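You operate a simulated robot arm through the tools that you are given. There is no shell and no other tool. Be economical: measure what you need, move in short steps, check, and stop when the job is done.

You run a simulated robot arm. Do the job below in one go: nothing can be reset, and whatever is moved stays where it is left.

TASK
Lift the steel crumbs with the sweeper; drop them in the catch tray.
Fine: park it again with the magnet released. Where these are worked on the way, their far stop is far enough and under half their travel is too little: magnetic sweeper.

Only the result counts: the job must be done as asked and must still hold three seconds after the hand-in. Knocking over, shifting, dropping, spilling or breaking anything else fails it.

THE ROBOT
A 7-joint arm with a two-finger parallel gripper, fixed in place. Base frame: the origin is at the foot of the arm, x ahead of it, y to its left, z up. Readings come in m, rad, newtons and seconds.
With the tool pointing down near the work surface it reaches from about 0.64 to 0.96 m from the base axis. Its first joint turns from -2.601 to 2.601 rad. Payload 3.43 kg.
Tool frame: the origin (TCP) lies between the finger pads and is the grasp point; the fingertips stand 0.03 m ahead of it; z points along the fingers, y is the line along which they close. The gripper opens to 0.094 m. The fingers are 0.028 m wide and 0.01 m thick; the gripper's body (0.05 by 0.096 m) begins 0.055 m behind the TCP.
Orientation is that of the tool frame in the base frame, as a unit quaternion [w, x, y, z]. With the fingers straight down and closing along the base's y, the tool's x points along the base's -x, its y along +y and its z along -z.

THE INTERFACE
- The arm moves only by the tool jog_arm. Its argument "rows" is a list of rows, each a list of 2 entries, a list of its own where there are three numbers: the shift along the base's x, y, z in units of 20 mm (1.0 is 20 mm), then the turn, a rotation vector about the base's x, y, z in units of 6 degrees (1.0 is 6 degrees). In form: [[[tx, ty, tz], [rx, ry, rz]], ...]. A call has 1 to 8 rows; each row shifts and turns the commanded pose from where the row before left it. "fingers" is the gripper command, from -1 (shut) to 1 (fully open), values between in proportion, set as the call begins (left out, the last holds). A call with a number of a shift or a turn outside -1 to 1 is refused whole. Each row takes 0.2 s and may step no farther than 0.05 m and 0.15 rad from the row before; otherwise, or with a gripper value out of range, the whole call is refused. A pose out of reach is approached as far as the arm can. The call stops where the force on the tool passes 50 N (or 10 N more than at its start, if that is more) or the arm is blocked; 0.2 s more then pass. Each finger travels about 0.045 m/s and halts on what it meets, pressing with about 28 N; the grip force reading is that of the motor and also rises with nothing between the fingers. The clock runs only during rows and for 0.2 s after the last one: add rows that do not move to give the fingers time. The reply holds the time, the measured pose of the TCP, the force on the tool along the base axes, the opening and the grip force, in the units named above and with some noise, with the torque about the TCP (base axes, N m) and any sound that the robot's microphone picked up, and new pictures: "pictures" is both (left out), scene, wrist or none.
- Cameras (640 x 400 px; columns grow to the right, rows downward): "scene" is fixed at [0.2085, 0.4962, 1.3802]; the picture's right is [-0.57, -0.82, 0.00], its down [-0.52, 0.36, -0.77] and it looks along [0.63, -0.44, -0.64] (base axes); focal length 311 px, centre (320, 200). "wrist" rides on the gripper at [0.076, 0.014, -0.102] in the tool frame; the picture's right is [-0.18, 0.98, 0.00], its down [-0.75, -0.14, -0.64] and it looks along [-0.63, -0.12, 0.77] (tool axes); focal length 243 px, centre (320, 200). There is no depth. A picture from a camera that has moved, and an enlarged one, comes with that camera's place and axes in the base frame and with its lens. The place of the scene camera against the robot may be out by one fixed shift of up to 0.018 m in any direction.
- enlarge(camera, box): a new picture of the part [left, top, right, bottom] of that camera's present view, enlarged. No time passes.
- job_done(): hands the job in; it is judged then, once.

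Work in short steps. Places have to be worked out from the pictures, the camera data and where the tool is seen: move nearer, look again, correct. Check each grasp and each placing, and mend what went wrong. You have 120 turns and 200 pictures in all, those below and enlarged ones among them. Open the gripper and draw the arm clear of the work before you hand the job in, unless the task says otherwise; then end with one line.

The tools are called as a command line: name --argument value ..., lists and objects as JSON in quotes. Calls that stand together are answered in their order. jog_arm: Moves the arm, as the interface text tells. Its arguments: {"type":"object","properties":{"rows":{"type":"array","items":{"type":"array"}},"fingers":{"type":"number"},"pictures":{"type":"string","enum":["both","scene","wrist","none"]}},"required":["rows"]} The other tools are called the same way: enlarge (camera, box) takes an enlarged picture of a part of a camera's view; job_done () hands the job in.

At the start:

```text
t: 0.0
tool_pos: [0.5423, -0.5399, 1.0709]
orientation: [0.001, 0.0, 1.0, 0.0]
force: [-1.1, 0.1, 0.8]
torque: [0.0, 0.0, 0.0]
grip_width: 0.0938
finger_force: 0.0
```

scene: 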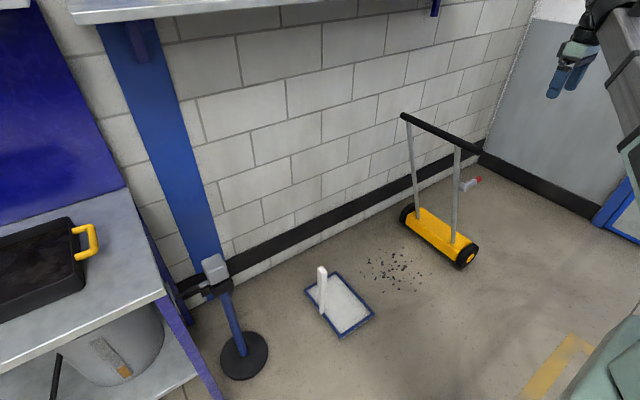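
wrist: 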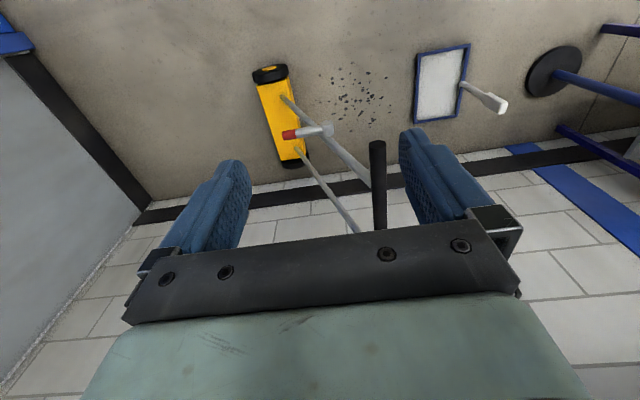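

I look closer at the sweeper, the lever with the red tip and the tray before moving.

enlarge --camera "scene" --box '[380, 100, 520, 290]'

enlarge --camera "scene" --box '[280, 220, 450, 350]'

enlarge --camera "wrist" --box '[230, 40, 530, 240]'

```text
2.11 times, centred on (450, 195) of scene
camera zoom: at [0.2085, 0.4962, 1.3802], right [-0.57, -0.82, 0.0], down [-0.52, 0.36, -0.77], along [0.63, -0.44, -0.64], focal length 656 px, centre (46, 210)
```

zoom: 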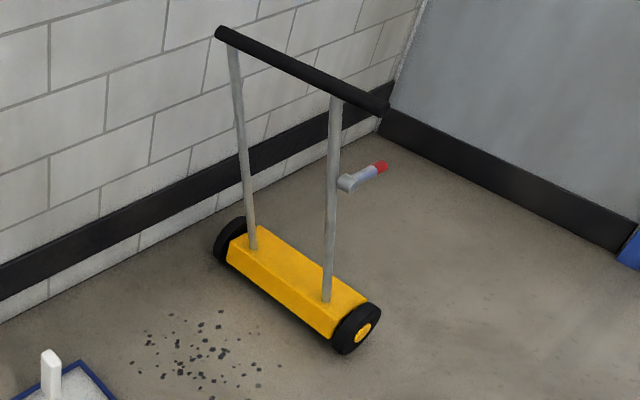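

```text
3.08 times, centred on (365, 285) of scene
camera zoom: at [0.2085, 0.4962, 1.3802], right [-0.57, -0.82, 0.0], down [-0.52, 0.36, -0.77], along [0.63, -0.44, -0.64], focal length 958 px, centre (182, -62)
```

zoom: 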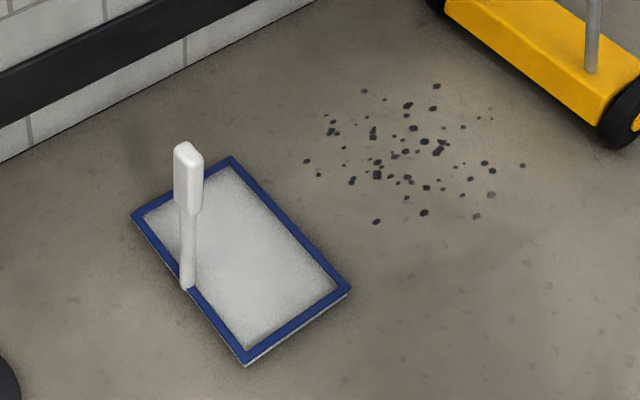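

```text
2.00 times, centred on (380, 140) of wrist
camera zoom: at [0.467, -0.5278, 1.1744], right [0.18, 0.98, 0.0], down [0.75, -0.14, 0.64], along [0.63, -0.12, -0.77], focal length 485 px, centre (200, 320)
```

zoom: 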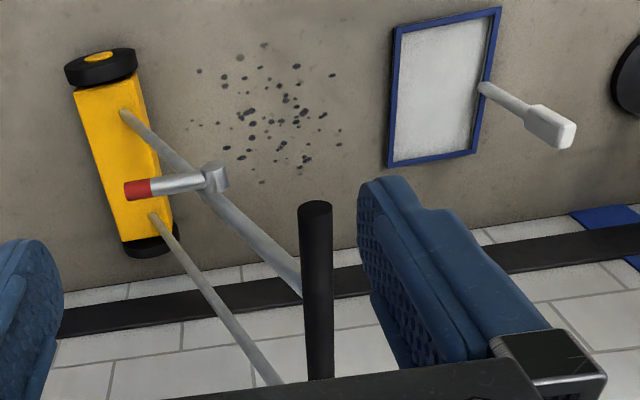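

The floor is at z≈0. The bar's near end is about (0.65,-0.47,0.85), leaning +y from a body at y≈-0.75. The lever pivots near (0.68,-0.53,0.66) and its tip is near (0.70,-0.655,0.61). I move down on the near side to look at the lever.

jog_arm --rows '[[[0, -0.5, -1], [0, 0, 0]], [[0, -0.5, -1], [0, 0, 0]], [[0, -0.5, -1], [0, 0, 0]], [[0, -0.5, -1], [0, 0, 0]], [[0, -0.5, -1], [0, 0, 0]], [[0, -0.5, -1], [0, 0, 0]], [[0, 0, -1], [0, 0, 0]], [[0, 0, -1], [0, 0, 0]]]'

```text
t: 1.8
tool_pos: [0.5419, -0.603, 0.9099]
orientation: [-0.001, 0.0, 1.0, 0.0]
force: [-0.2, 0.1, -1.2]
torque: [-0.01, -0.02, 0.01]
grip_width: 0.0937
finger_force: 0.0
camera wrist: at [0.4677, -0.5893, 1.0134], right [0.18, 0.98, 0.0], down [0.75, -0.14, 0.64], along [0.63, -0.12, -0.77], focal length 243 px, centre (320, 200)
```

scene: 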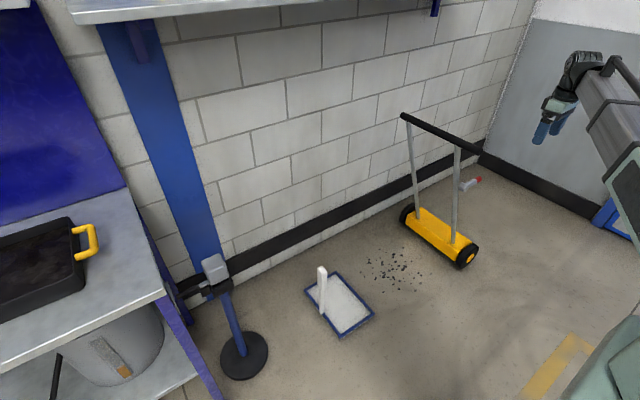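
wrist: 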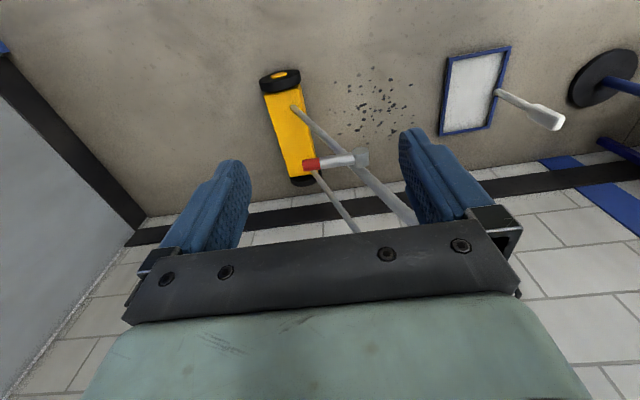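

The lever is getting closer; I go lower and tilt the view later if needed.

jog_arm --rows '[[[0, -0.3, -1], [0, 0, 0]], [[0, -0.3, -1], [0, 0, 0]], [[0, -0.3, -1], [0, 0, 0]], [[0, -0.3, -1], [0, 0, 0]], [[0, -0.3, -1], [0, 0, 0]], [[0, 0, -1], [0, 0, 0]], [[0, 0, -1], [0, 0, 0]]]' --pictures "wrist"

```text
t: 3.4
tool_pos: [0.5418, -0.6323, 0.7703]
orientation: [0.001, 0.0, 1.0, 0.0]
force: [0.1, 0.1, 0.6]
torque: [0.02, -0.02, -0.05]
grip_width: 0.0943
finger_force: 0.0
camera wrist: at [0.4665, -0.6188, 0.8733], right [0.18, 0.98, 0.0], down [0.75, -0.14, 0.64], along [0.63, -0.12, -0.77], focal length 243 px, centre (320, 200)
```

wrist: 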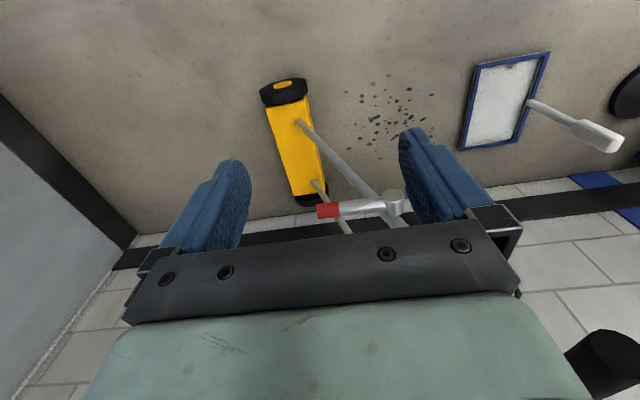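

enlarge --camera "wrist" --box '[250, 60, 430, 240]'

enlarge --camera "scene" --box '[440, 120, 500, 210]'

```text
2.22 times, centred on (340, 150) of wrist
camera zoom: at [0.4665, -0.6188, 0.8733], right [0.18, 0.98, 0.0], down [0.75, -0.14, 0.64], along [0.63, -0.12, -0.77], focal length 539 px, centre (276, 311)
```

zoom: 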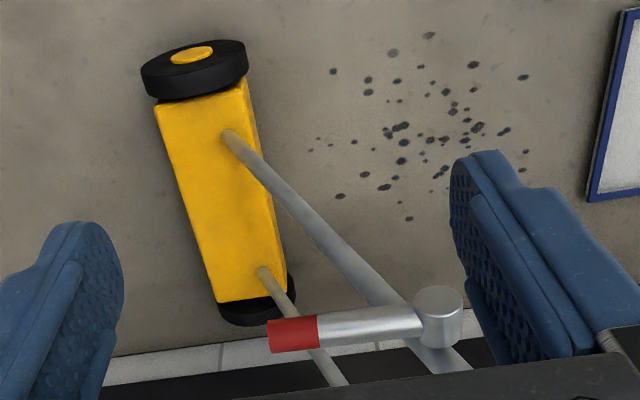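

```text
4.44 times, centred on (470, 165) of scene
camera zoom: at [0.2085, 0.4962, 1.3802], right [-0.57, -0.82, 0.0], down [-0.52, 0.36, -0.77], along [0.63, -0.44, -0.64], focal length 1384 px, centre (-347, 356)
```

zoom: 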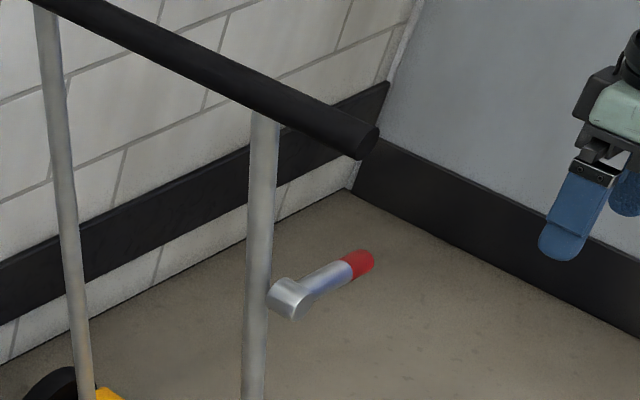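

The lever is roughly horizontal, hub at (0.69,-0.56,0.615) and tip at (0.70,-0.668,0.61), turning about x. I tilt the tool forward 60° to see the lever from the side and to be able to push it without bringing the arm near the bar.

jog_arm --rows '[[[-0.3, 0, 0], [0, -1, 0]], [[-0.3, 0, 0], [0, -1, 0]], [[-0.3, 0, 0], [0, -1, 0]], [[-0.3, 0, 0], [0, -1, 0]], [[-0.3, 0, 0], [0, -1, 0]]]' --fingers -1

jog_arm --rows '[[[0, 0, 0], [0, -1, 0]], [[0, 0, 0], [0, -1, 0]], [[0, 0, 0], [0, -1, 0]], [[0, 0, 0], [0, -1, 0]], [[0, 0, 0], [0, -1, 0]]]'

```text
t: 4.6
tool_pos: [0.512, -0.6303, 0.771]
orientation: [0.261, 0.0, 0.965, 0.0]
force: [0.3, -0.3, 0.5]
torque: [0.01, 0.02, 0.01]
grip_width: 0.0003
finger_force: 10.7
camera wrist: at [0.3954, -0.6178, 0.8224], right [0.16, 0.98, 0.09], down [0.33, -0.14, 0.93], along [0.93, -0.12, -0.35], focal length 243 px, centre (320, 200)
```

scene: 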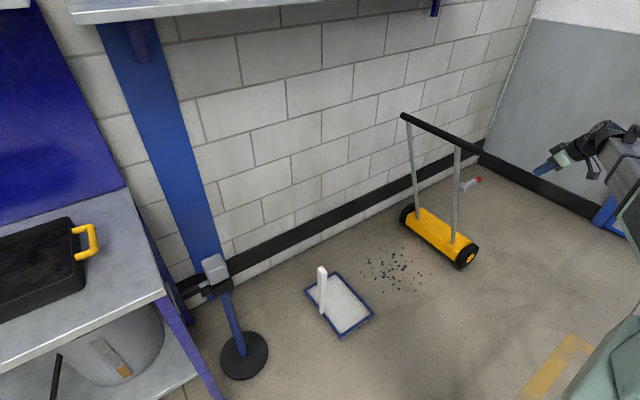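
wrist: 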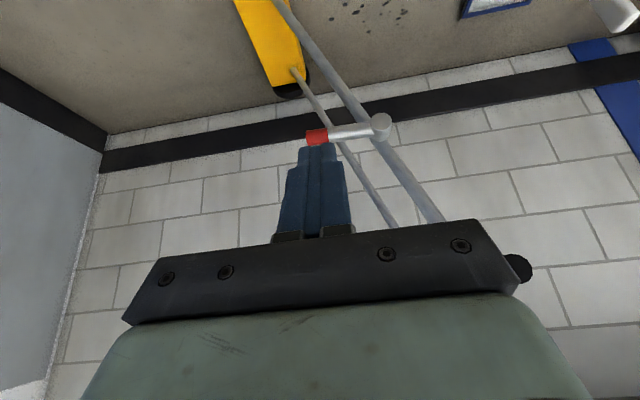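

```text
t: 5.8
tool_pos: [0.5122, -0.6312, 0.7719]
orientation: [0.501, 0.0, 0.866, -0.001]
force: [0.5, 0.1, -0.9]
torque: [0.01, -0.01, 0.0]
grip_width: 0.0001
finger_force: 27.7
camera wrist: at [0.3862, -0.6181, 0.7575], right [0.09, 0.98, 0.16], down [-0.18, -0.14, 0.97], along [0.98, -0.12, 0.17], focal length 243 px, centre (320, 200)
```

scene: 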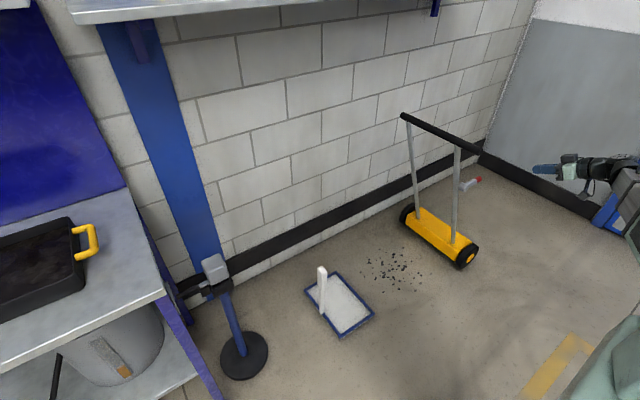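
wrist: 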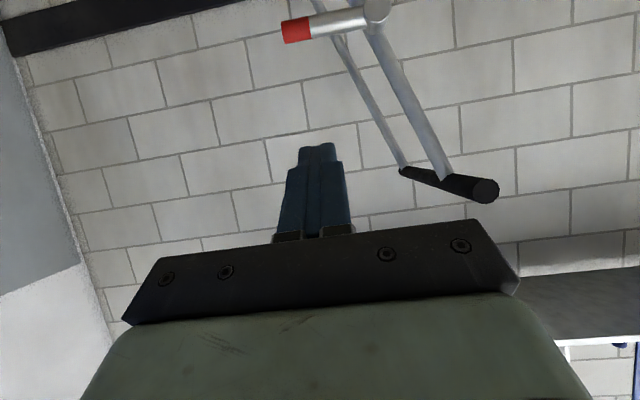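

I now see the lever in side view, nearly horizontal. I bring the closed fingertips over the red tip.

jog_arm --rows '[[[1, -0.15, -0.5], [0, 0, 0]], [[1, -0.15, -0.5], [0, 0, 0]], [[1, -0.15, -0.5], [0, 0, 0]], [[1, -0.15, -0.5], [0, 0, 0]], [[1, -0.15, -0.5], [0, 0, 0]], [[1, -0.15, -0.5], [0, 0, 0]], [[1, -0.15, -0.5], [0, 0, 0]], [[1, -0.15, -0.5], [0, 0, 0]]]'

```text
t: 7.6
tool_pos: [0.6722, -0.6548, 0.6906]
orientation: [0.5, 0.0, 0.866, 0.0]
force: [-0.2, -0.6, -0.5]
torque: [-0.02, 0.03, -0.04]
grip_width: 0.0002
finger_force: 28.1
camera wrist: at [0.5462, -0.6416, 0.6775], right [0.09, 0.98, 0.16], down [-0.18, -0.14, 0.97], along [0.98, -0.12, 0.16], focal length 243 px, centre (320, 200)
```

scene: 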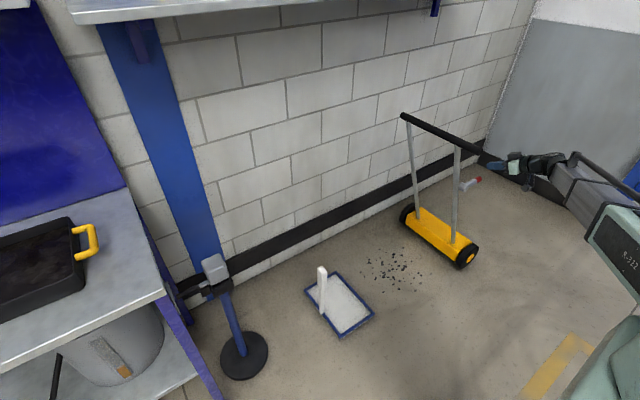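
wrist: 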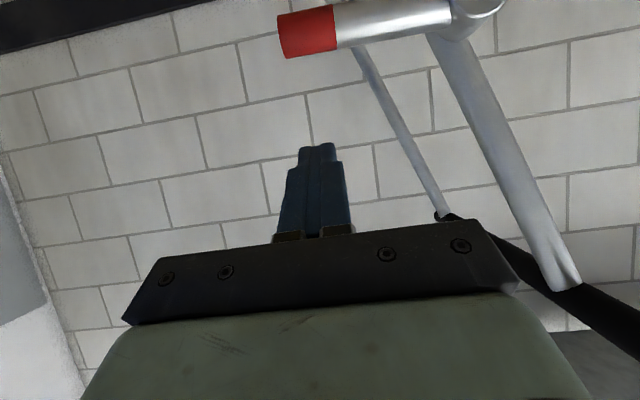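

The fingertips sit about 5 cm above the lever. I lower them to just above it and then press in small steps.

jog_arm --rows '[[[0.5, 0.1, -1], [0, 0, 0]], [[0, 0, -1], [0, 0, 0]], [[0, 0, -0.4], [0, 0, 0]]]' --pictures "wrist"

```text
t: 8.4
tool_pos: [0.6835, -0.653, 0.6431]
orientation: [0.5, 0.0, 0.866, 0.0]
force: [0.1, 0.3, 0.5]
torque: [0.0, 0.0, 0.01]
grip_width: 0.0001
finger_force: 27.8
camera wrist: at [0.5565, -0.6396, 0.6297], right [0.09, 0.98, 0.16], down [-0.18, -0.14, 0.97], along [0.98, -0.12, 0.16], focal length 243 px, centre (320, 200)
```

wrist: 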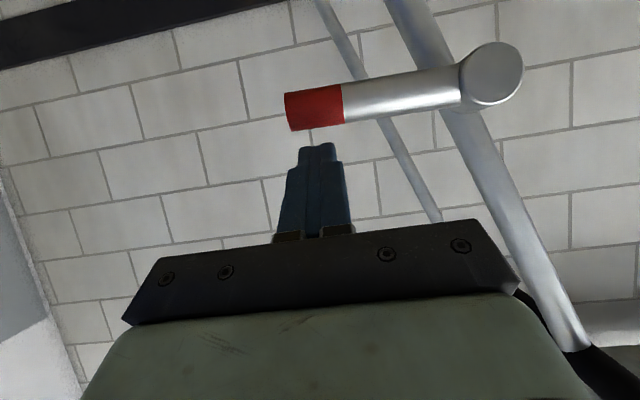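

The gap is about 1.2 cm. I press down gently.

jog_arm --rows '[[[0, 0, -0.3], [0, 0, 0]], [[0, 0, -0.3], [0, 0, 0]], [[0, 0, -0.2], [0, 0, 0]]]' --pictures "wrist"

```text
t: 9.2
tool_pos: [0.6813, -0.6519, 0.628]
orientation: [0.501, 0.0, 0.866, 0.0]
force: [-0.4, -0.8, 0.2]
torque: [0.0, 0.02, 0.01]
grip_width: 0.0
finger_force: 27.6
camera wrist: at [0.5558, -0.6388, 0.6133], right [0.09, 0.98, 0.16], down [-0.18, -0.14, 0.97], along [0.98, -0.12, 0.16], focal length 243 px, centre (320, 200)
```

wrist: 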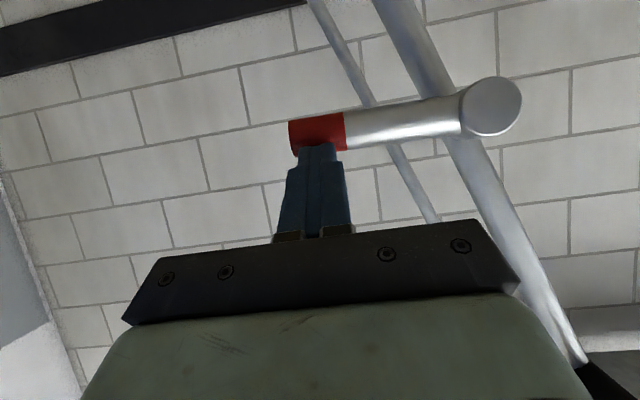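

jog_arm --rows '[[[0, 0, -0.25], [0, 0, 0]], [[0, 0, -0.25], [0, 0, 0]]]' --pictures "wrist"

```text
t: 9.8
tool_pos: [0.6802, -0.6517, 0.6207]
orientation: [0.501, 0.001, 0.865, 0.0]
force: [-15.0, 0.2, 24.3]
torque: [0.08, -0.3, 0.01]
grip_width: 0.0003
finger_force: 28.0
camera wrist: at [0.5547, -0.6383, 0.606], right [0.09, 0.98, 0.16], down [-0.18, -0.14, 0.97], along [0.98, -0.12, 0.17], focal length 243 px, centre (320, 200)
```

wrist: 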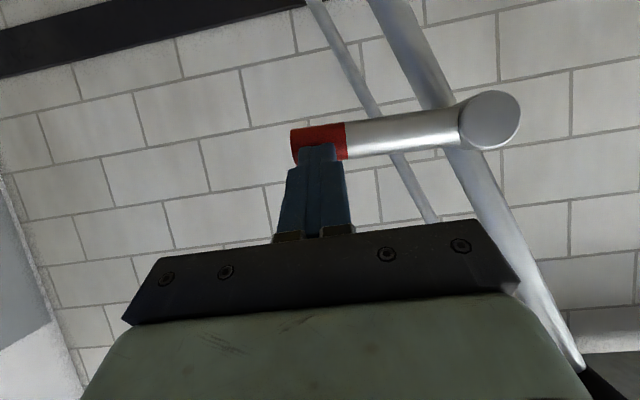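

At about 24 N the lever does not give, so it rests on its lower stop and its travel should be upward. I back off and level the tool so I can come in underneath.

jog_arm --rows '[[[0, 0, 0.8], [0, 0, 0]], [[-1, 0, 0.2], [0, 0, 0]], [[-1, 0, 0], [0, 0, 0]], [[-1, 0, 0], [0, -1, 0]], [[-1, 0, 0], [0, -1, 0]], [[0, 0, -1], [0, -1, 0]], [[0, 0, -1], [0, -1, 0]], [[0, 0, -1], [0, -1, 0]]]'

```text
t: 11.6
tool_pos: [0.6021, -0.6526, 0.5782]
orientation: [0.707, 0.0, 0.707, -0.001]
force: [-0.1, 0.1, -0.5]
torque: [0.01, -0.01, -0.01]
grip_width: 0.0
finger_force: 27.6
camera wrist: at [0.5002, -0.6399, 0.5018], right [0.0, 0.98, 0.18], down [-0.64, -0.14, 0.75], along [0.77, -0.12, 0.63], focal length 243 px, centre (320, 200)
```

scene: 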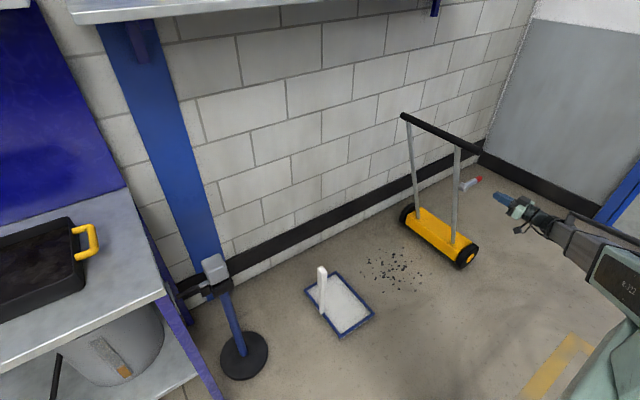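
wrist: 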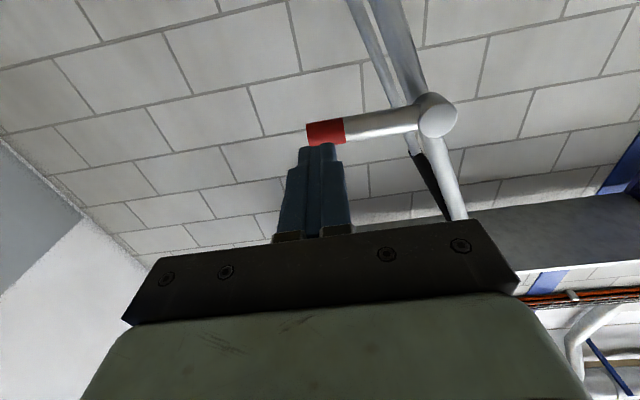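

The lever centre is at z≈0.59. I drop to 0.545 and slide forward underneath it.

jog_arm --rows '[[[0, 0, -0.9], [0, 0, 0]], [[0, 0, -0.9], [0, 0, 0]], [[1, 0, 0], [0, 0, 0]], [[1, 0, 0], [0, 0, 0]], [[1, 0, 0], [0, 0, 0]], [[1, 0, 0], [0, 0, 0]]]' --pictures "wrist"

```text
t: 13.0
tool_pos: [0.6834, -0.6536, 0.5413]
orientation: [0.708, 0.0, 0.707, 0.0]
force: [-0.6, 0.3, 0.0]
torque: [-0.01, -0.02, 0.01]
grip_width: 0.0
finger_force: 28.3
camera wrist: at [0.5814, -0.6401, 0.4655], right [0.0, 0.98, 0.18], down [-0.64, -0.14, 0.75], along [0.77, -0.12, 0.63], focal length 243 px, centre (320, 200)
```

wrist: 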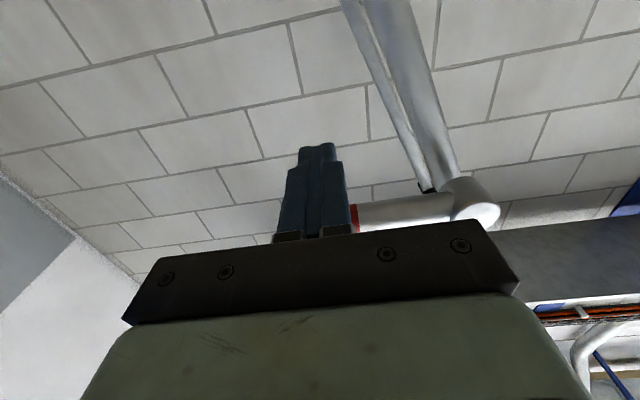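

The fingers are under the red grip. I push up in small steps and watch the force.

jog_arm --rows '[[[0, 0, 0.4], [0, 0, 0]], [[0, 0, 0.4], [0, 0, 0]], [[0, 0, 0.4], [0, 0, 0]], [[0, 0, 0.3], [0, 0, 0]]]' --pictures "wrist"

```text
t: 14.0
tool_pos: [0.6819, -0.6525, 0.5725]
orientation: [0.707, -0.001, 0.707, 0.001]
force: [0.0, 0.7, -0.4]
torque: [0.01, 0.0, 0.04]
grip_width: 0.0
finger_force: 28.2
camera wrist: at [0.5811, -0.6391, 0.4968], right [0.0, 0.98, 0.18], down [-0.64, -0.14, 0.75], along [0.77, -0.12, 0.63], focal length 243 px, centre (320, 200)
```

wrist: 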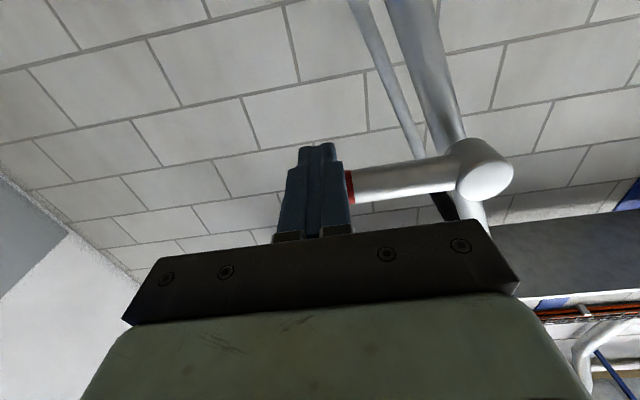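

No contact yet; I continue upward.

jog_arm --rows '[[[0, 0, 0.3], [0, 0, 0]], [[0, 0, 0.3], [0, 0, 0]], [[0, 0, 0.3], [0, 0, 0]]]' --pictures "wrist"

```text
t: 14.8
tool_pos: [0.682, -0.6512, 0.5902]
orientation: [0.707, 0.0, 0.707, 0.0]
force: [-0.7, -0.8, -0.5]
torque: [0.0, 0.04, -0.03]
grip_width: 0.0002
finger_force: 28.1
camera wrist: at [0.5808, -0.6392, 0.5141], right [0.0, 0.98, 0.18], down [-0.64, -0.14, 0.75], along [0.77, -0.12, 0.63], focal length 243 px, centre (320, 200)
```

wrist: 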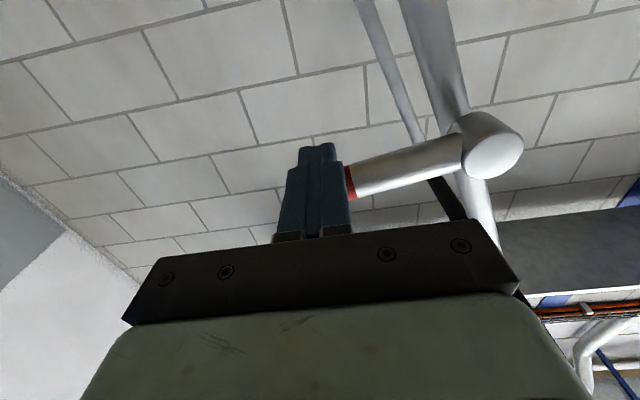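

The lever is turning up with almost no resistance. I follow its arc upward.

jog_arm --rows '[[[0, 0.05, 0.6], [0, 0, 0]], [[0, 0.1, 0.6], [0, 0, 0]], [[0, 0.15, 0.6], [0, 0, 0]], [[0, 0.25, 0.6], [0, 0, 0]]]' --pictures "wrist"

```text
t: 15.8
tool_pos: [0.6809, -0.6414, 0.6386]
orientation: [0.707, 0.0, 0.707, 0.0]
force: [-0.8, 0.5, -0.2]
torque: [0.01, -0.01, 0.02]
grip_width: 0.0
finger_force: 27.5
camera wrist: at [0.5804, -0.6289, 0.5621], right [0.0, 0.98, 0.18], down [-0.64, -0.14, 0.75], along [0.77, -0.12, 0.63], focal length 243 px, centre (320, 200)
```

wrist: 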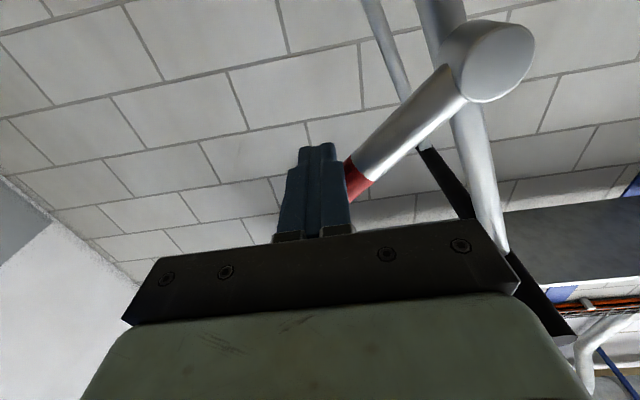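

The lever is at about 40°. I continue along the arc, now more to +y.

jog_arm --rows '[[[0, 0.4, 0.5], [0, 0, 0]], [[0, 0.45, 0.45], [0, 0, 0]], [[0, 0.5, 0.4], [0, 0, 0]], [[0, 0.5, 0.3], [0, 0, 0]]]'

```text
t: 16.6
tool_pos: [0.6812, -0.6181, 0.6541]
orientation: [0.701, -0.001, 0.713, -0.001]
force: [0.5, -1.0, -0.3]
torque: [-0.02, 0.04, -0.02]
grip_width: 0.0002
finger_force: 28.7
stopped in row 3: the force on the tool passed its limit at 56 N (the readings are from after the stop); the commanded pose is now the measured one
camera wrist: at [0.5784, -0.6065, 0.5796], right [0.0, 0.98, 0.18], down [-0.63, -0.14, 0.76], along [0.78, -0.12, 0.62], focal length 243 px, centre (320, 200)
```

scene: 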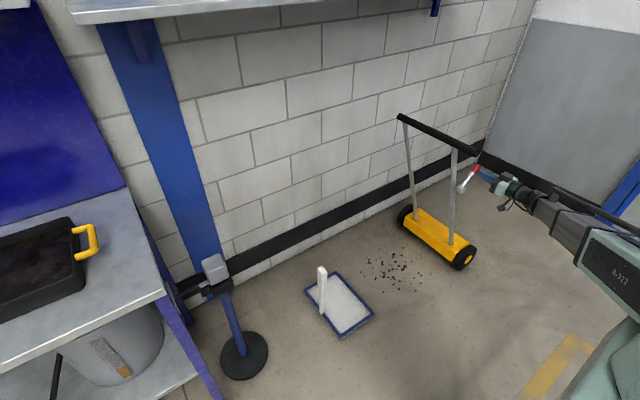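
wrist: 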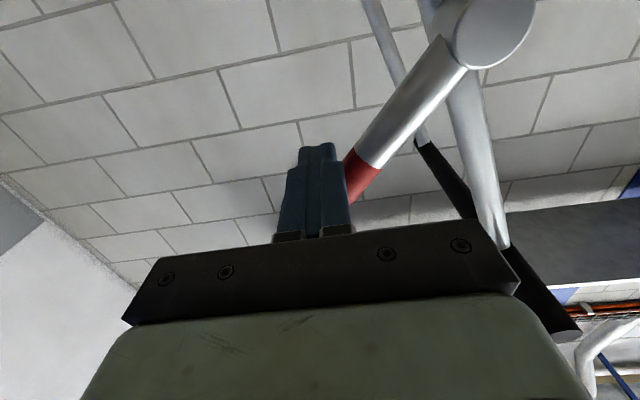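

The lever reached its upper stop and the sweeper rolled a few mm. I back away and check that the lever stays up.

jog_arm --rows '[[[0, -0.4, -0.3], [0, 0, 0]], [[-1, 0, 0], [0, 0, 0]], [[-1, 0, 0], [0, 0, 0]], [[-1, 0, 0], [0, 0, 0]], [[-1, 0, 0], [0, 0, 0]], [[-1, 0, 0], [0, 0, 0]]]'

enlarge --camera "scene" --box '[380, 100, 520, 290]'

```text
t: 18.0
tool_pos: [0.5817, -0.6276, 0.6494]
orientation: [0.701, 0.0, 0.713, -0.003]
force: [-0.2, 0.4, 0.1]
torque: [0.02, -0.01, -0.02]
grip_width: 0.0
finger_force: 28.1
camera wrist: at [0.4787, -0.6147, 0.574], right [0.0, 0.98, 0.18], down [-0.63, -0.14, 0.76], along [0.78, -0.12, 0.62], focal length 243 px, centre (320, 200)
```

scene: 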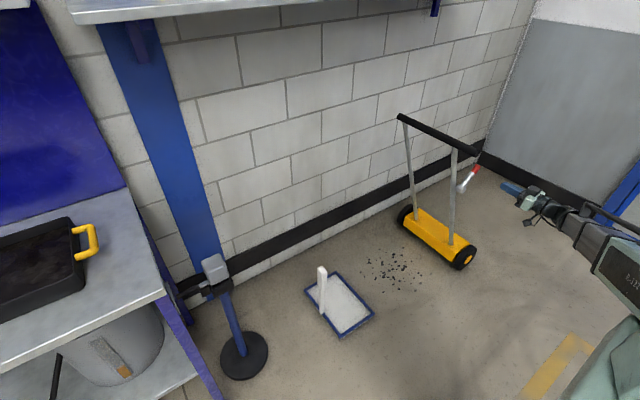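
wrist: 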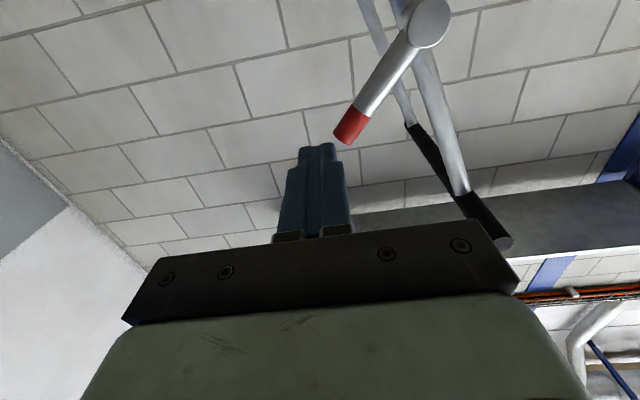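

```text
2.11 times, centred on (450, 195) of scene
camera zoom: at [0.2085, 0.4962, 1.3802], right [-0.57, -0.82, 0.0], down [-0.52, 0.36, -0.77], along [0.63, -0.44, -0.64], focal length 656 px, centre (46, 210)
```

zoom: 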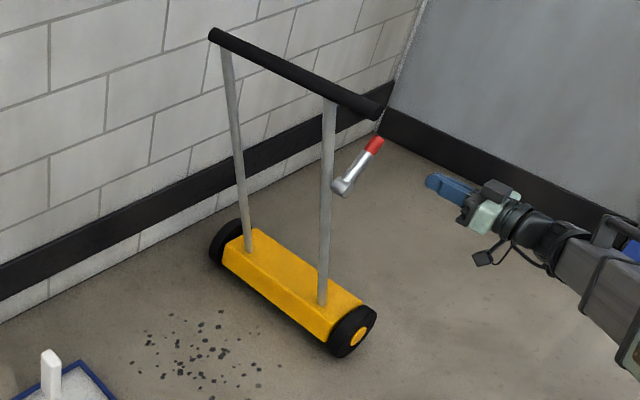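

The lever stays up. I rise and swing the tool back to pointing down.

jog_arm --rows '[[[-0.5, 0, 1], [0, 0, 0]], [[-0.5, 0, 1], [0, 1, 0]], [[0, 0, 1], [0, 1, 0]], [[0, 0, 1], [0, 1, 0]], [[0, 0, 1], [0, 1, 0]], [[0, 0, 1], [0, 1, 0]], [[0, 0, 1], [0, 1, 0]], [[0, 0, 1], [0, 1, 0]]]' --fingers 1 --pictures "none"

jog_arm --rows '[[[0, 0.5, 1], [0, 1, 0]], [[0, 0.5, 1], [0, 1, 0]], [[0, 0.5, 1], [0, 1, 0]], [[0, 0.5, 1], [0, 1, 0]], [[0, 0.5, 1], [0, 1, 0]], [[0, 0.5, 1], [0, 1, 0]], [[0, 0.5, 1], [0, 1, 0]], [[0, 0.5, 0.5], [0, 0.8, 0]]]'

```text
t: 19.8
tool_pos: [0.5609, -0.6276, 0.8071]
orientation: [0.399, -0.001, 0.917, -0.001]
force: [-1.0, -0.4, -0.3]
torque: [-0.02, -0.02, -0.02]
grip_width: 0.0938
finger_force: 0.0
```

```text
t: 21.6
tool_pos: [0.5592, -0.5478, 0.9563]
orientation: [0.001, -0.002, 1.0, -0.002]
force: [0.1, -0.2, -0.6]
torque: [-0.05, 0.01, 0.02]
grip_width: 0.0937
finger_force: 0.1
camera wrist: at [0.4838, -0.535, 1.0596], right [0.18, 0.98, 0.0], down [0.75, -0.14, 0.64], along [0.63, -0.12, -0.76], focal length 243 px, centre (320, 200)
```

scene: 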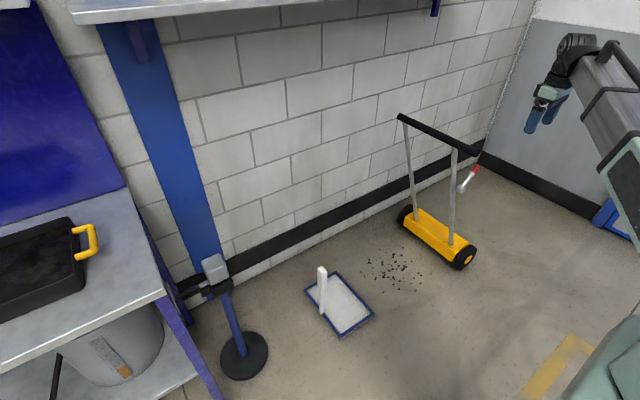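
wrist: 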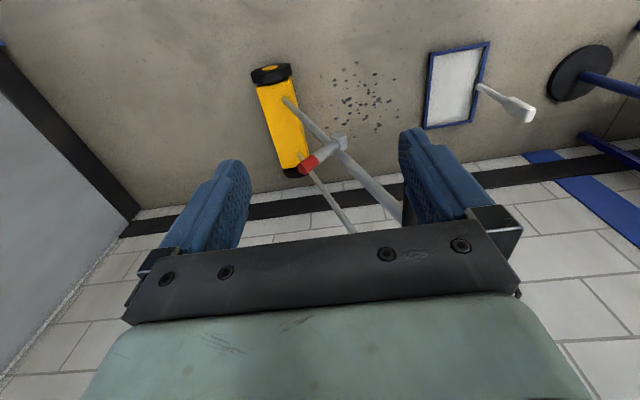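

I move to above and short of the bar's middle, aligned in y, to see the bar.

jog_arm --rows '[[[0, 1, 1], [0, 0, 0]], [[0, 1, 1], [0, 0, 0]], [[0, 1, 1], [0, 0, 0]], [[0.6, 0.8, 0.8], [0, 0, 0]], [[1, 0, 0], [0, 0, 0]], [[1, 0, 0], [0, 0, 0]], [[1, 0, 0], [0, 0, 0]], [[1, 0, 0], [0, 0, 0]]]'

```text
t: 23.4
tool_pos: [0.6525, -0.4719, 1.0348]
orientation: [0.003, -0.001, 1.0, -0.001]
force: [-0.4, 0.6, 0.0]
torque: [0.04, 0.0, 0.01]
grip_width: 0.0942
finger_force: 0.1
camera wrist: at [0.5766, -0.4589, 1.136], right [0.18, 0.98, 0.0], down [0.75, -0.14, 0.65], along [0.64, -0.12, -0.76], focal length 243 px, centre (320, 200)
```

scene: 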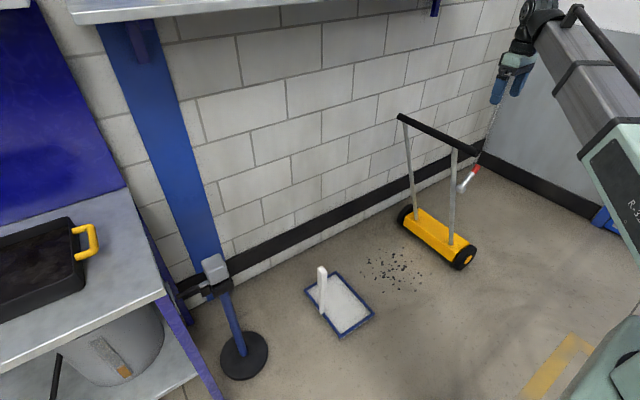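
wrist: 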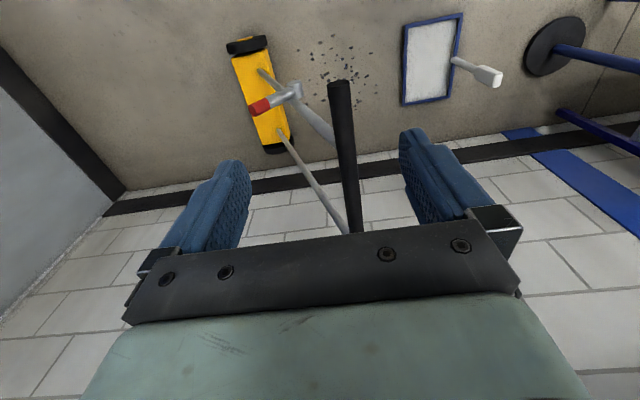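

The bar's near end is ≈(0.655,-0.452,0.83) and its centre is at x≈0.835. I move above the middle.

jog_arm --rows '[[[1, 0.2, -0.3], [0, 0, 0]], [[1, 0.2, -0.3], [0, 0, 0]], [[1, 0.2, -0.3], [0, 0, 0]], [[1, 0.2, -0.3], [0, 0, 0]], [[1, 0.2, -0.3], [0, 0, 0]], [[1, 0, -0.3], [0, 0, 0]], [[1, 0, -0.3], [0, 0, 0]], [[1, 0, -0.3], [0, 0, 0]]]'

```text
t: 25.2
tool_pos: [0.8136, -0.4518, 0.9851]
orientation: [0.002, -0.002, 1.0, -0.001]
force: [0.3, -0.3, 0.1]
torque: [-0.01, -0.03, 0.02]
grip_width: 0.094
finger_force: 0.1
camera wrist: at [0.7385, -0.4393, 1.0884], right [0.18, 0.98, 0.0], down [0.75, -0.14, 0.65], along [0.64, -0.12, -0.76], focal length 243 px, centre (320, 200)
```

scene: 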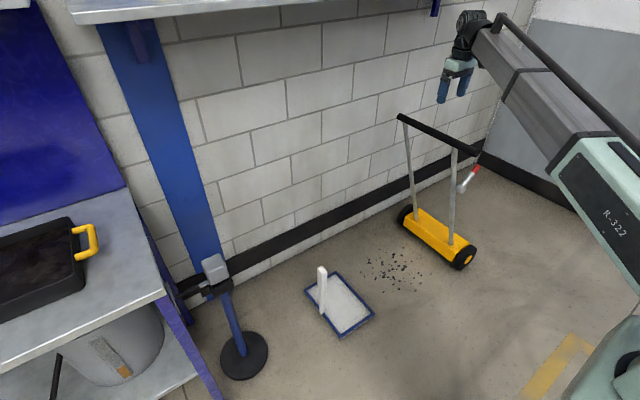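
wrist: 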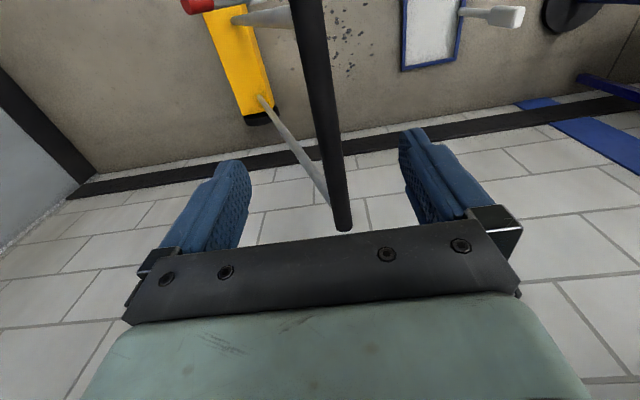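

The bar spans x 0.66–1.01 at y≈-0.453, centred between the fingers. I lower onto it.

jog_arm --rows '[[[0.5, 0, -1], [0, 0, 0]], [[0.5, 0, -1], [0, 0, 0]], [[0, 0, -1], [0, 0, 0]], [[0, 0, -1], [0, 0, 0]], [[0, 0, -1], [0, 0, 0]], [[0, 0, -1], [0, 0, 0]], [[0, 0, -1], [0, 0, 0]]]'

```text
t: 26.8
tool_pos: [0.8328, -0.4504, 0.8455]
orientation: [0.002, -0.002, 1.0, -0.002]
force: [-0.3, -0.5, -0.5]
torque: [0.01, -0.01, 0.03]
grip_width: 0.0937
finger_force: 0.0
camera wrist: at [0.7565, -0.4376, 0.9484], right [0.18, 0.98, 0.0], down [0.75, -0.14, 0.65], along [0.64, -0.12, -0.76], focal length 243 px, centre (320, 200)
```

scene: 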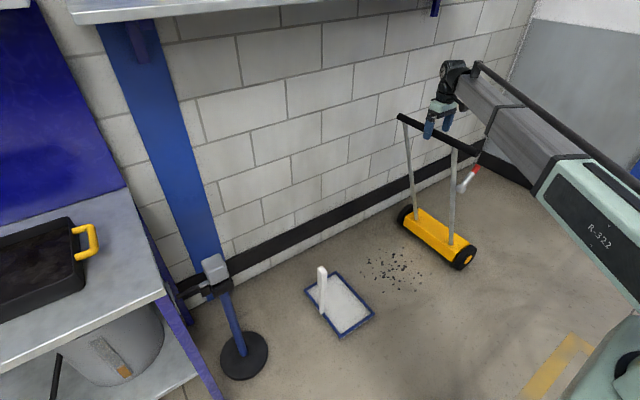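
wrist: 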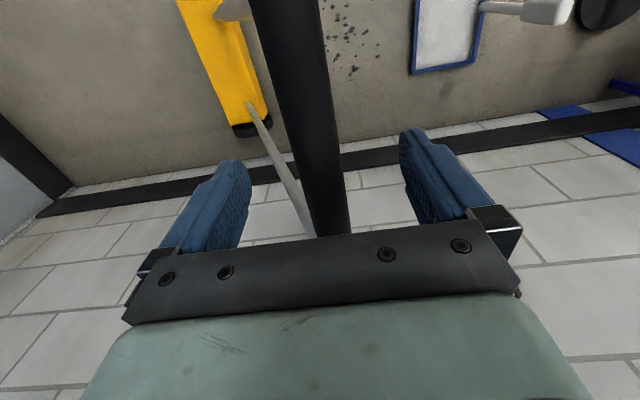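

I go 15 mm lower and close on the bar.

jog_arm --rows '[[[0, 0, -0.7], [0, 0, 0]]]' --pictures "none"

jog_arm --rows '[[[0, 0, 0], [0, 0, 0]], [[0, 0, 0], [0, 0, 0]], [[0, 0, 0], [0, 0, 0]], [[0, 0, 0], [0, 0, 0]], [[0, 0, 0], [0, 0, 0]], [[0, 0, 0], [0, 0, 0]]]' --fingers -1

```text
t: 27.2
tool_pos: [0.8324, -0.4508, 0.8321]
orientation: [0.002, -0.001, 1.0, -0.002]
force: [0.2, 0.3, -0.1]
torque: [0.02, 0.01, 0.02]
grip_width: 0.0938
finger_force: 0.0
```

```text
t: 28.6
tool_pos: [0.8328, -0.4517, 0.8318]
orientation: [0.003, -0.001, 1.0, -0.003]
force: [0.8, -1.8, -0.3]
torque: [-0.01, 0.04, -0.47]
grip_width: 0.0277
finger_force: 45.6
camera wrist: at [0.7571, -0.4385, 0.9344], right [0.18, 0.98, 0.0], down [0.75, -0.14, 0.65], along [0.64, -0.12, -0.76], focal length 243 px, centre (320, 200)
```

scene: 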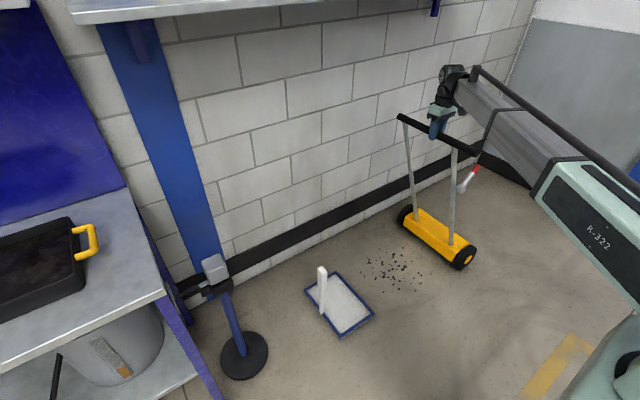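
wrist: 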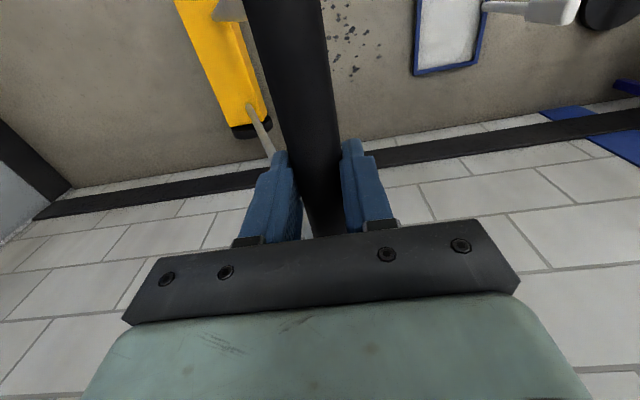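

The bar is gripped (28 mm). I roll the sweeper gently toward the crumbs (+y).

jog_arm --rows '[[[0, 0.5, 0], [0, 0, 0]], [[0, 0.5, 0], [0, 0, 0]], [[0, 0.5, 0], [0, 0, 0]], [[0, 0.5, 0], [0, 0, 0]], [[0, 0.5, 0], [0, 0, 0]], [[0, 0.5, 0], [0, 0, 0]], [[0, 0.5, 0], [0, 0, 0]], [[0, 0.5, 0], [0, 0, 0]]]' --pictures "scene"

```text
t: 30.4
tool_pos: [0.8338, -0.3698, 0.8307]
orientation: [0.004, -0.002, 1.0, -0.001]
force: [1.6, 0.4, 20.6]
torque: [0.02, 0.66, -0.47]
grip_width: 0.0276
finger_force: 44.8
```

scene: 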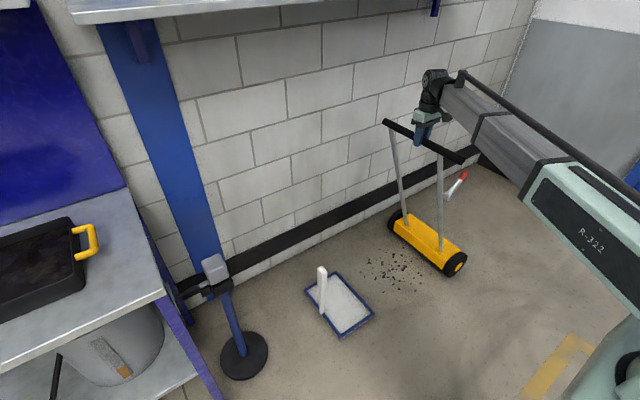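

It rolls along with the tool; there is a 20 N upward reaction, so I ease 1–2 mm up and continue over the crumbs.

jog_arm --rows '[[[0, 0, 0.1], [0, 0, 0]], [[0, 0.5, 0], [0, 0, 0]], [[0, 0.5, 0], [0, 0, 0]], [[0, 0.5, 0], [0, 0, 0]], [[0, 0.5, 0], [0, 0, 0]], [[0, 0.5, 0], [0, 0, 0]], [[0, 0.5, 0], [0, 0, 0]], [[0, 0.5, 0], [0, 0, 0]]]' --pictures "scene"

```text
t: 32.2
tool_pos: [0.8327, -0.3007, 0.8338]
orientation: [0.001, -0.001, 1.0, 0.001]
force: [-10.1, 2.6, -35.6]
torque: [0.03, 0.17, -0.45]
grip_width: 0.0278
finger_force: 45.5
```

scene: 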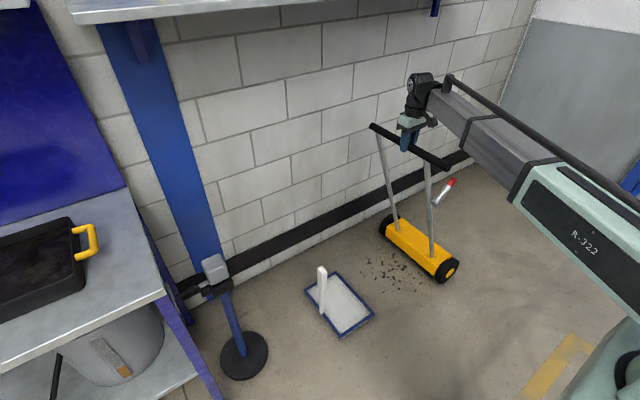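

Now there is a downward pull (−36 N), so I'm slightly too high; I come down 1.2 mm and keep rolling.

jog_arm --rows '[[[0, 0, -0.06], [0, 0, 0]], [[0, 0.5, 0], [0, 0, 0]], [[0, 0.5, 0], [0, 0, 0]], [[0, 0.5, 0], [0, 0, 0]], [[0, 0.5, 0], [0, 0, 0]], [[0, 0.5, 0], [0, 0, 0]], [[0, 0.5, 0], [0, 0, 0]], [[0, 0, 0], [0, 0, 0]]]' --pictures "scene"

enlarge --camera "scene" --box '[340, 190, 480, 300]'

```text
t: 34.0
tool_pos: [0.833, -0.2411, 0.8326]
orientation: [0.003, -0.001, 1.0, -0.001]
force: [-11.0, 2.6, -13.9]
torque: [0.28, 0.1, -0.5]
grip_width: 0.0275
finger_force: 44.7
```

scene: 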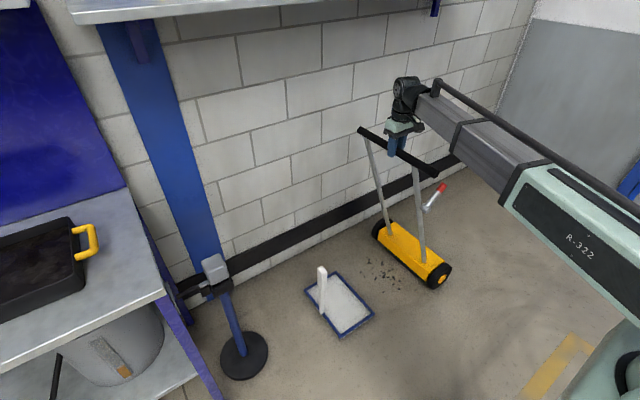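

```text
3.64 times, centred on (410, 245) of scene
camera zoom: at [0.2085, 0.4962, 1.3802], right [-0.57, -0.82, 0.0], down [-0.52, 0.36, -0.77], along [0.63, -0.44, -0.64], focal length 1132 px, centre (-7, 36)
```

zoom: 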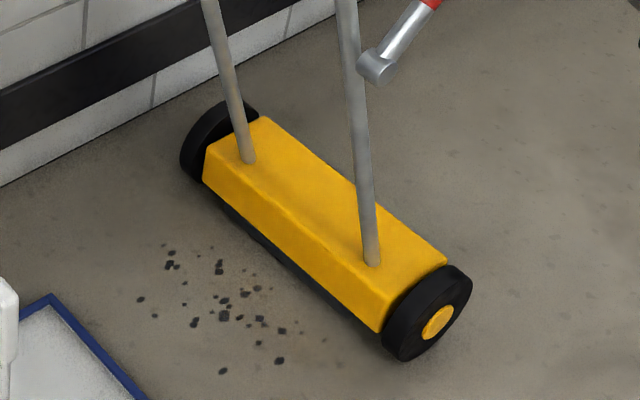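

The crumbs are passing under the body. I continue.

jog_arm --rows '[[[0, 0.5, -0.02], [0, 0, 0]], [[0, 0.5, 0], [0, 0, 0]], [[0, 0.5, 0], [0, 0, 0]], [[0, 0.5, 0], [0, 0, 0]], [[0, 0.5, 0], [0, 0, 0]], [[0, 0.5, 0], [0, 0, 0]], [[0, 0.5, 0], [0, 0, 0]], [[0, 0.5, 0], [0, 0, 0]]]' --pictures "none"

jog_arm --rows '[[[0, 0.5, 0], [0, 0, 0]], [[0, 0.5, 0], [0, 0, 0]], [[0, 0.5, 0], [0, 0, 0]], [[0, 0.5, 0], [0, 0, 0]], [[0, 0.5, 0], [0, 0, 0]], [[0, 0.5, 0], [0, 0, 0]]]' --pictures "scene"

enlarge --camera "scene" --box '[300, 190, 480, 340]'

```text
t: 35.8
tool_pos: [0.8344, -0.1606, 0.8318]
orientation: [0.004, -0.001, 1.0, -0.001]
force: [10.5, 1.8, 19.2]
torque: [0.07, 0.47, -0.54]
grip_width: 0.0274
finger_force: 44.8
```

```text
t: 37.2
tool_pos: [0.8326, -0.1001, 0.8327]
orientation: [0.004, -0.002, 1.0, -0.001]
force: [15.2, 0.4, 28.7]
torque: [0.05, -0.76, -0.45]
grip_width: 0.0275
finger_force: 44.2
```

scene: 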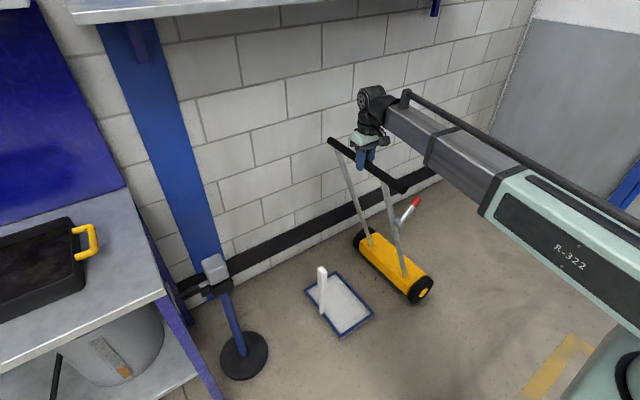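

```text
2.67 times, centred on (390, 265) of scene
camera zoom: at [0.2085, 0.4962, 1.3802], right [-0.57, -0.82, 0.0], down [-0.52, 0.36, -0.77], along [0.63, -0.44, -0.64], focal length 830 px, centre (133, 27)
```

zoom: 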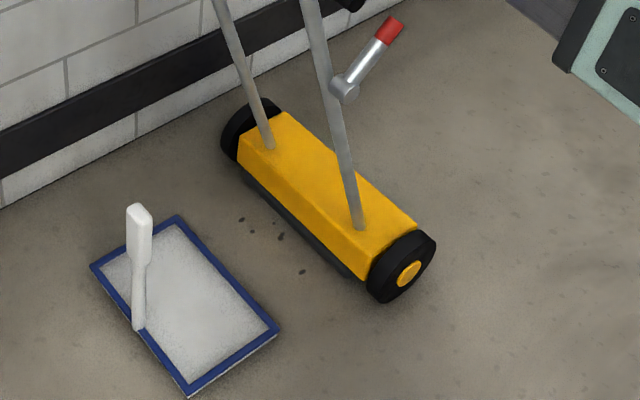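

The floor behind the sweeper is clean, so the magnet is holding crumbs. A few remain in front; I roll 10 cm more, which still leaves room before the tray.

jog_arm --rows '[[[0, 0.5, 0.03], [0, 0, 0]], [[0, 0.5, 0.03], [0, 0, 0]], [[0, 0.5, 0], [0, 0, 0]], [[0, 0.5, 0], [0, 0, 0]], [[0, 0.5, 0], [0, 0, 0]], [[0, 0.5, 0], [0, 0, 0]], [[0, 0.5, 0], [0, 0, 0]], [[0, 0.5, 0], [0, 0, 0]]]' --pictures "scene"

enlarge --camera "scene" --box '[300, 190, 480, 340]'

```text
t: 39.0
tool_pos: [0.8319, -0.0217, 0.8325]
orientation: [0.002, -0.001, 1.0, 0.0]
force: [11.3, 2.0, -13.8]
torque: [-0.09, -0.7, -0.4]
grip_width: 0.0278
finger_force: 45.0
```

scene: 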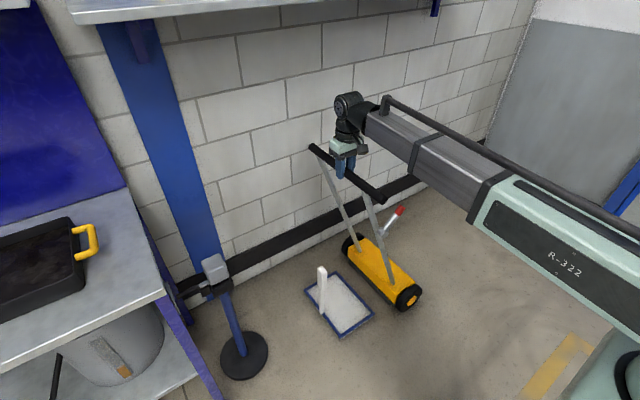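

```text
2.67 times, centred on (390, 265) of scene
camera zoom: at [0.2085, 0.4962, 1.3802], right [-0.57, -0.82, 0.0], down [-0.52, 0.36, -0.77], along [0.63, -0.44, -0.64], focal length 830 px, centre (133, 27)
```

zoom: 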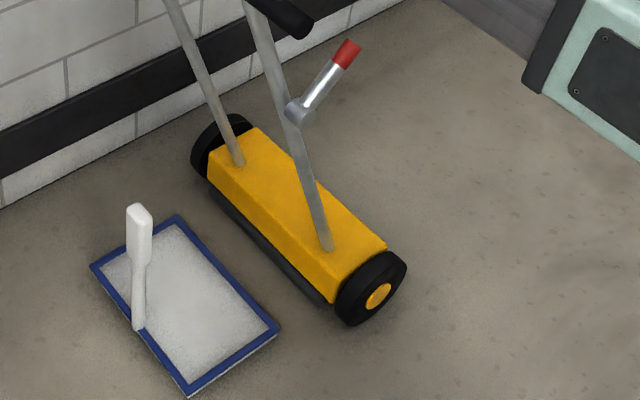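

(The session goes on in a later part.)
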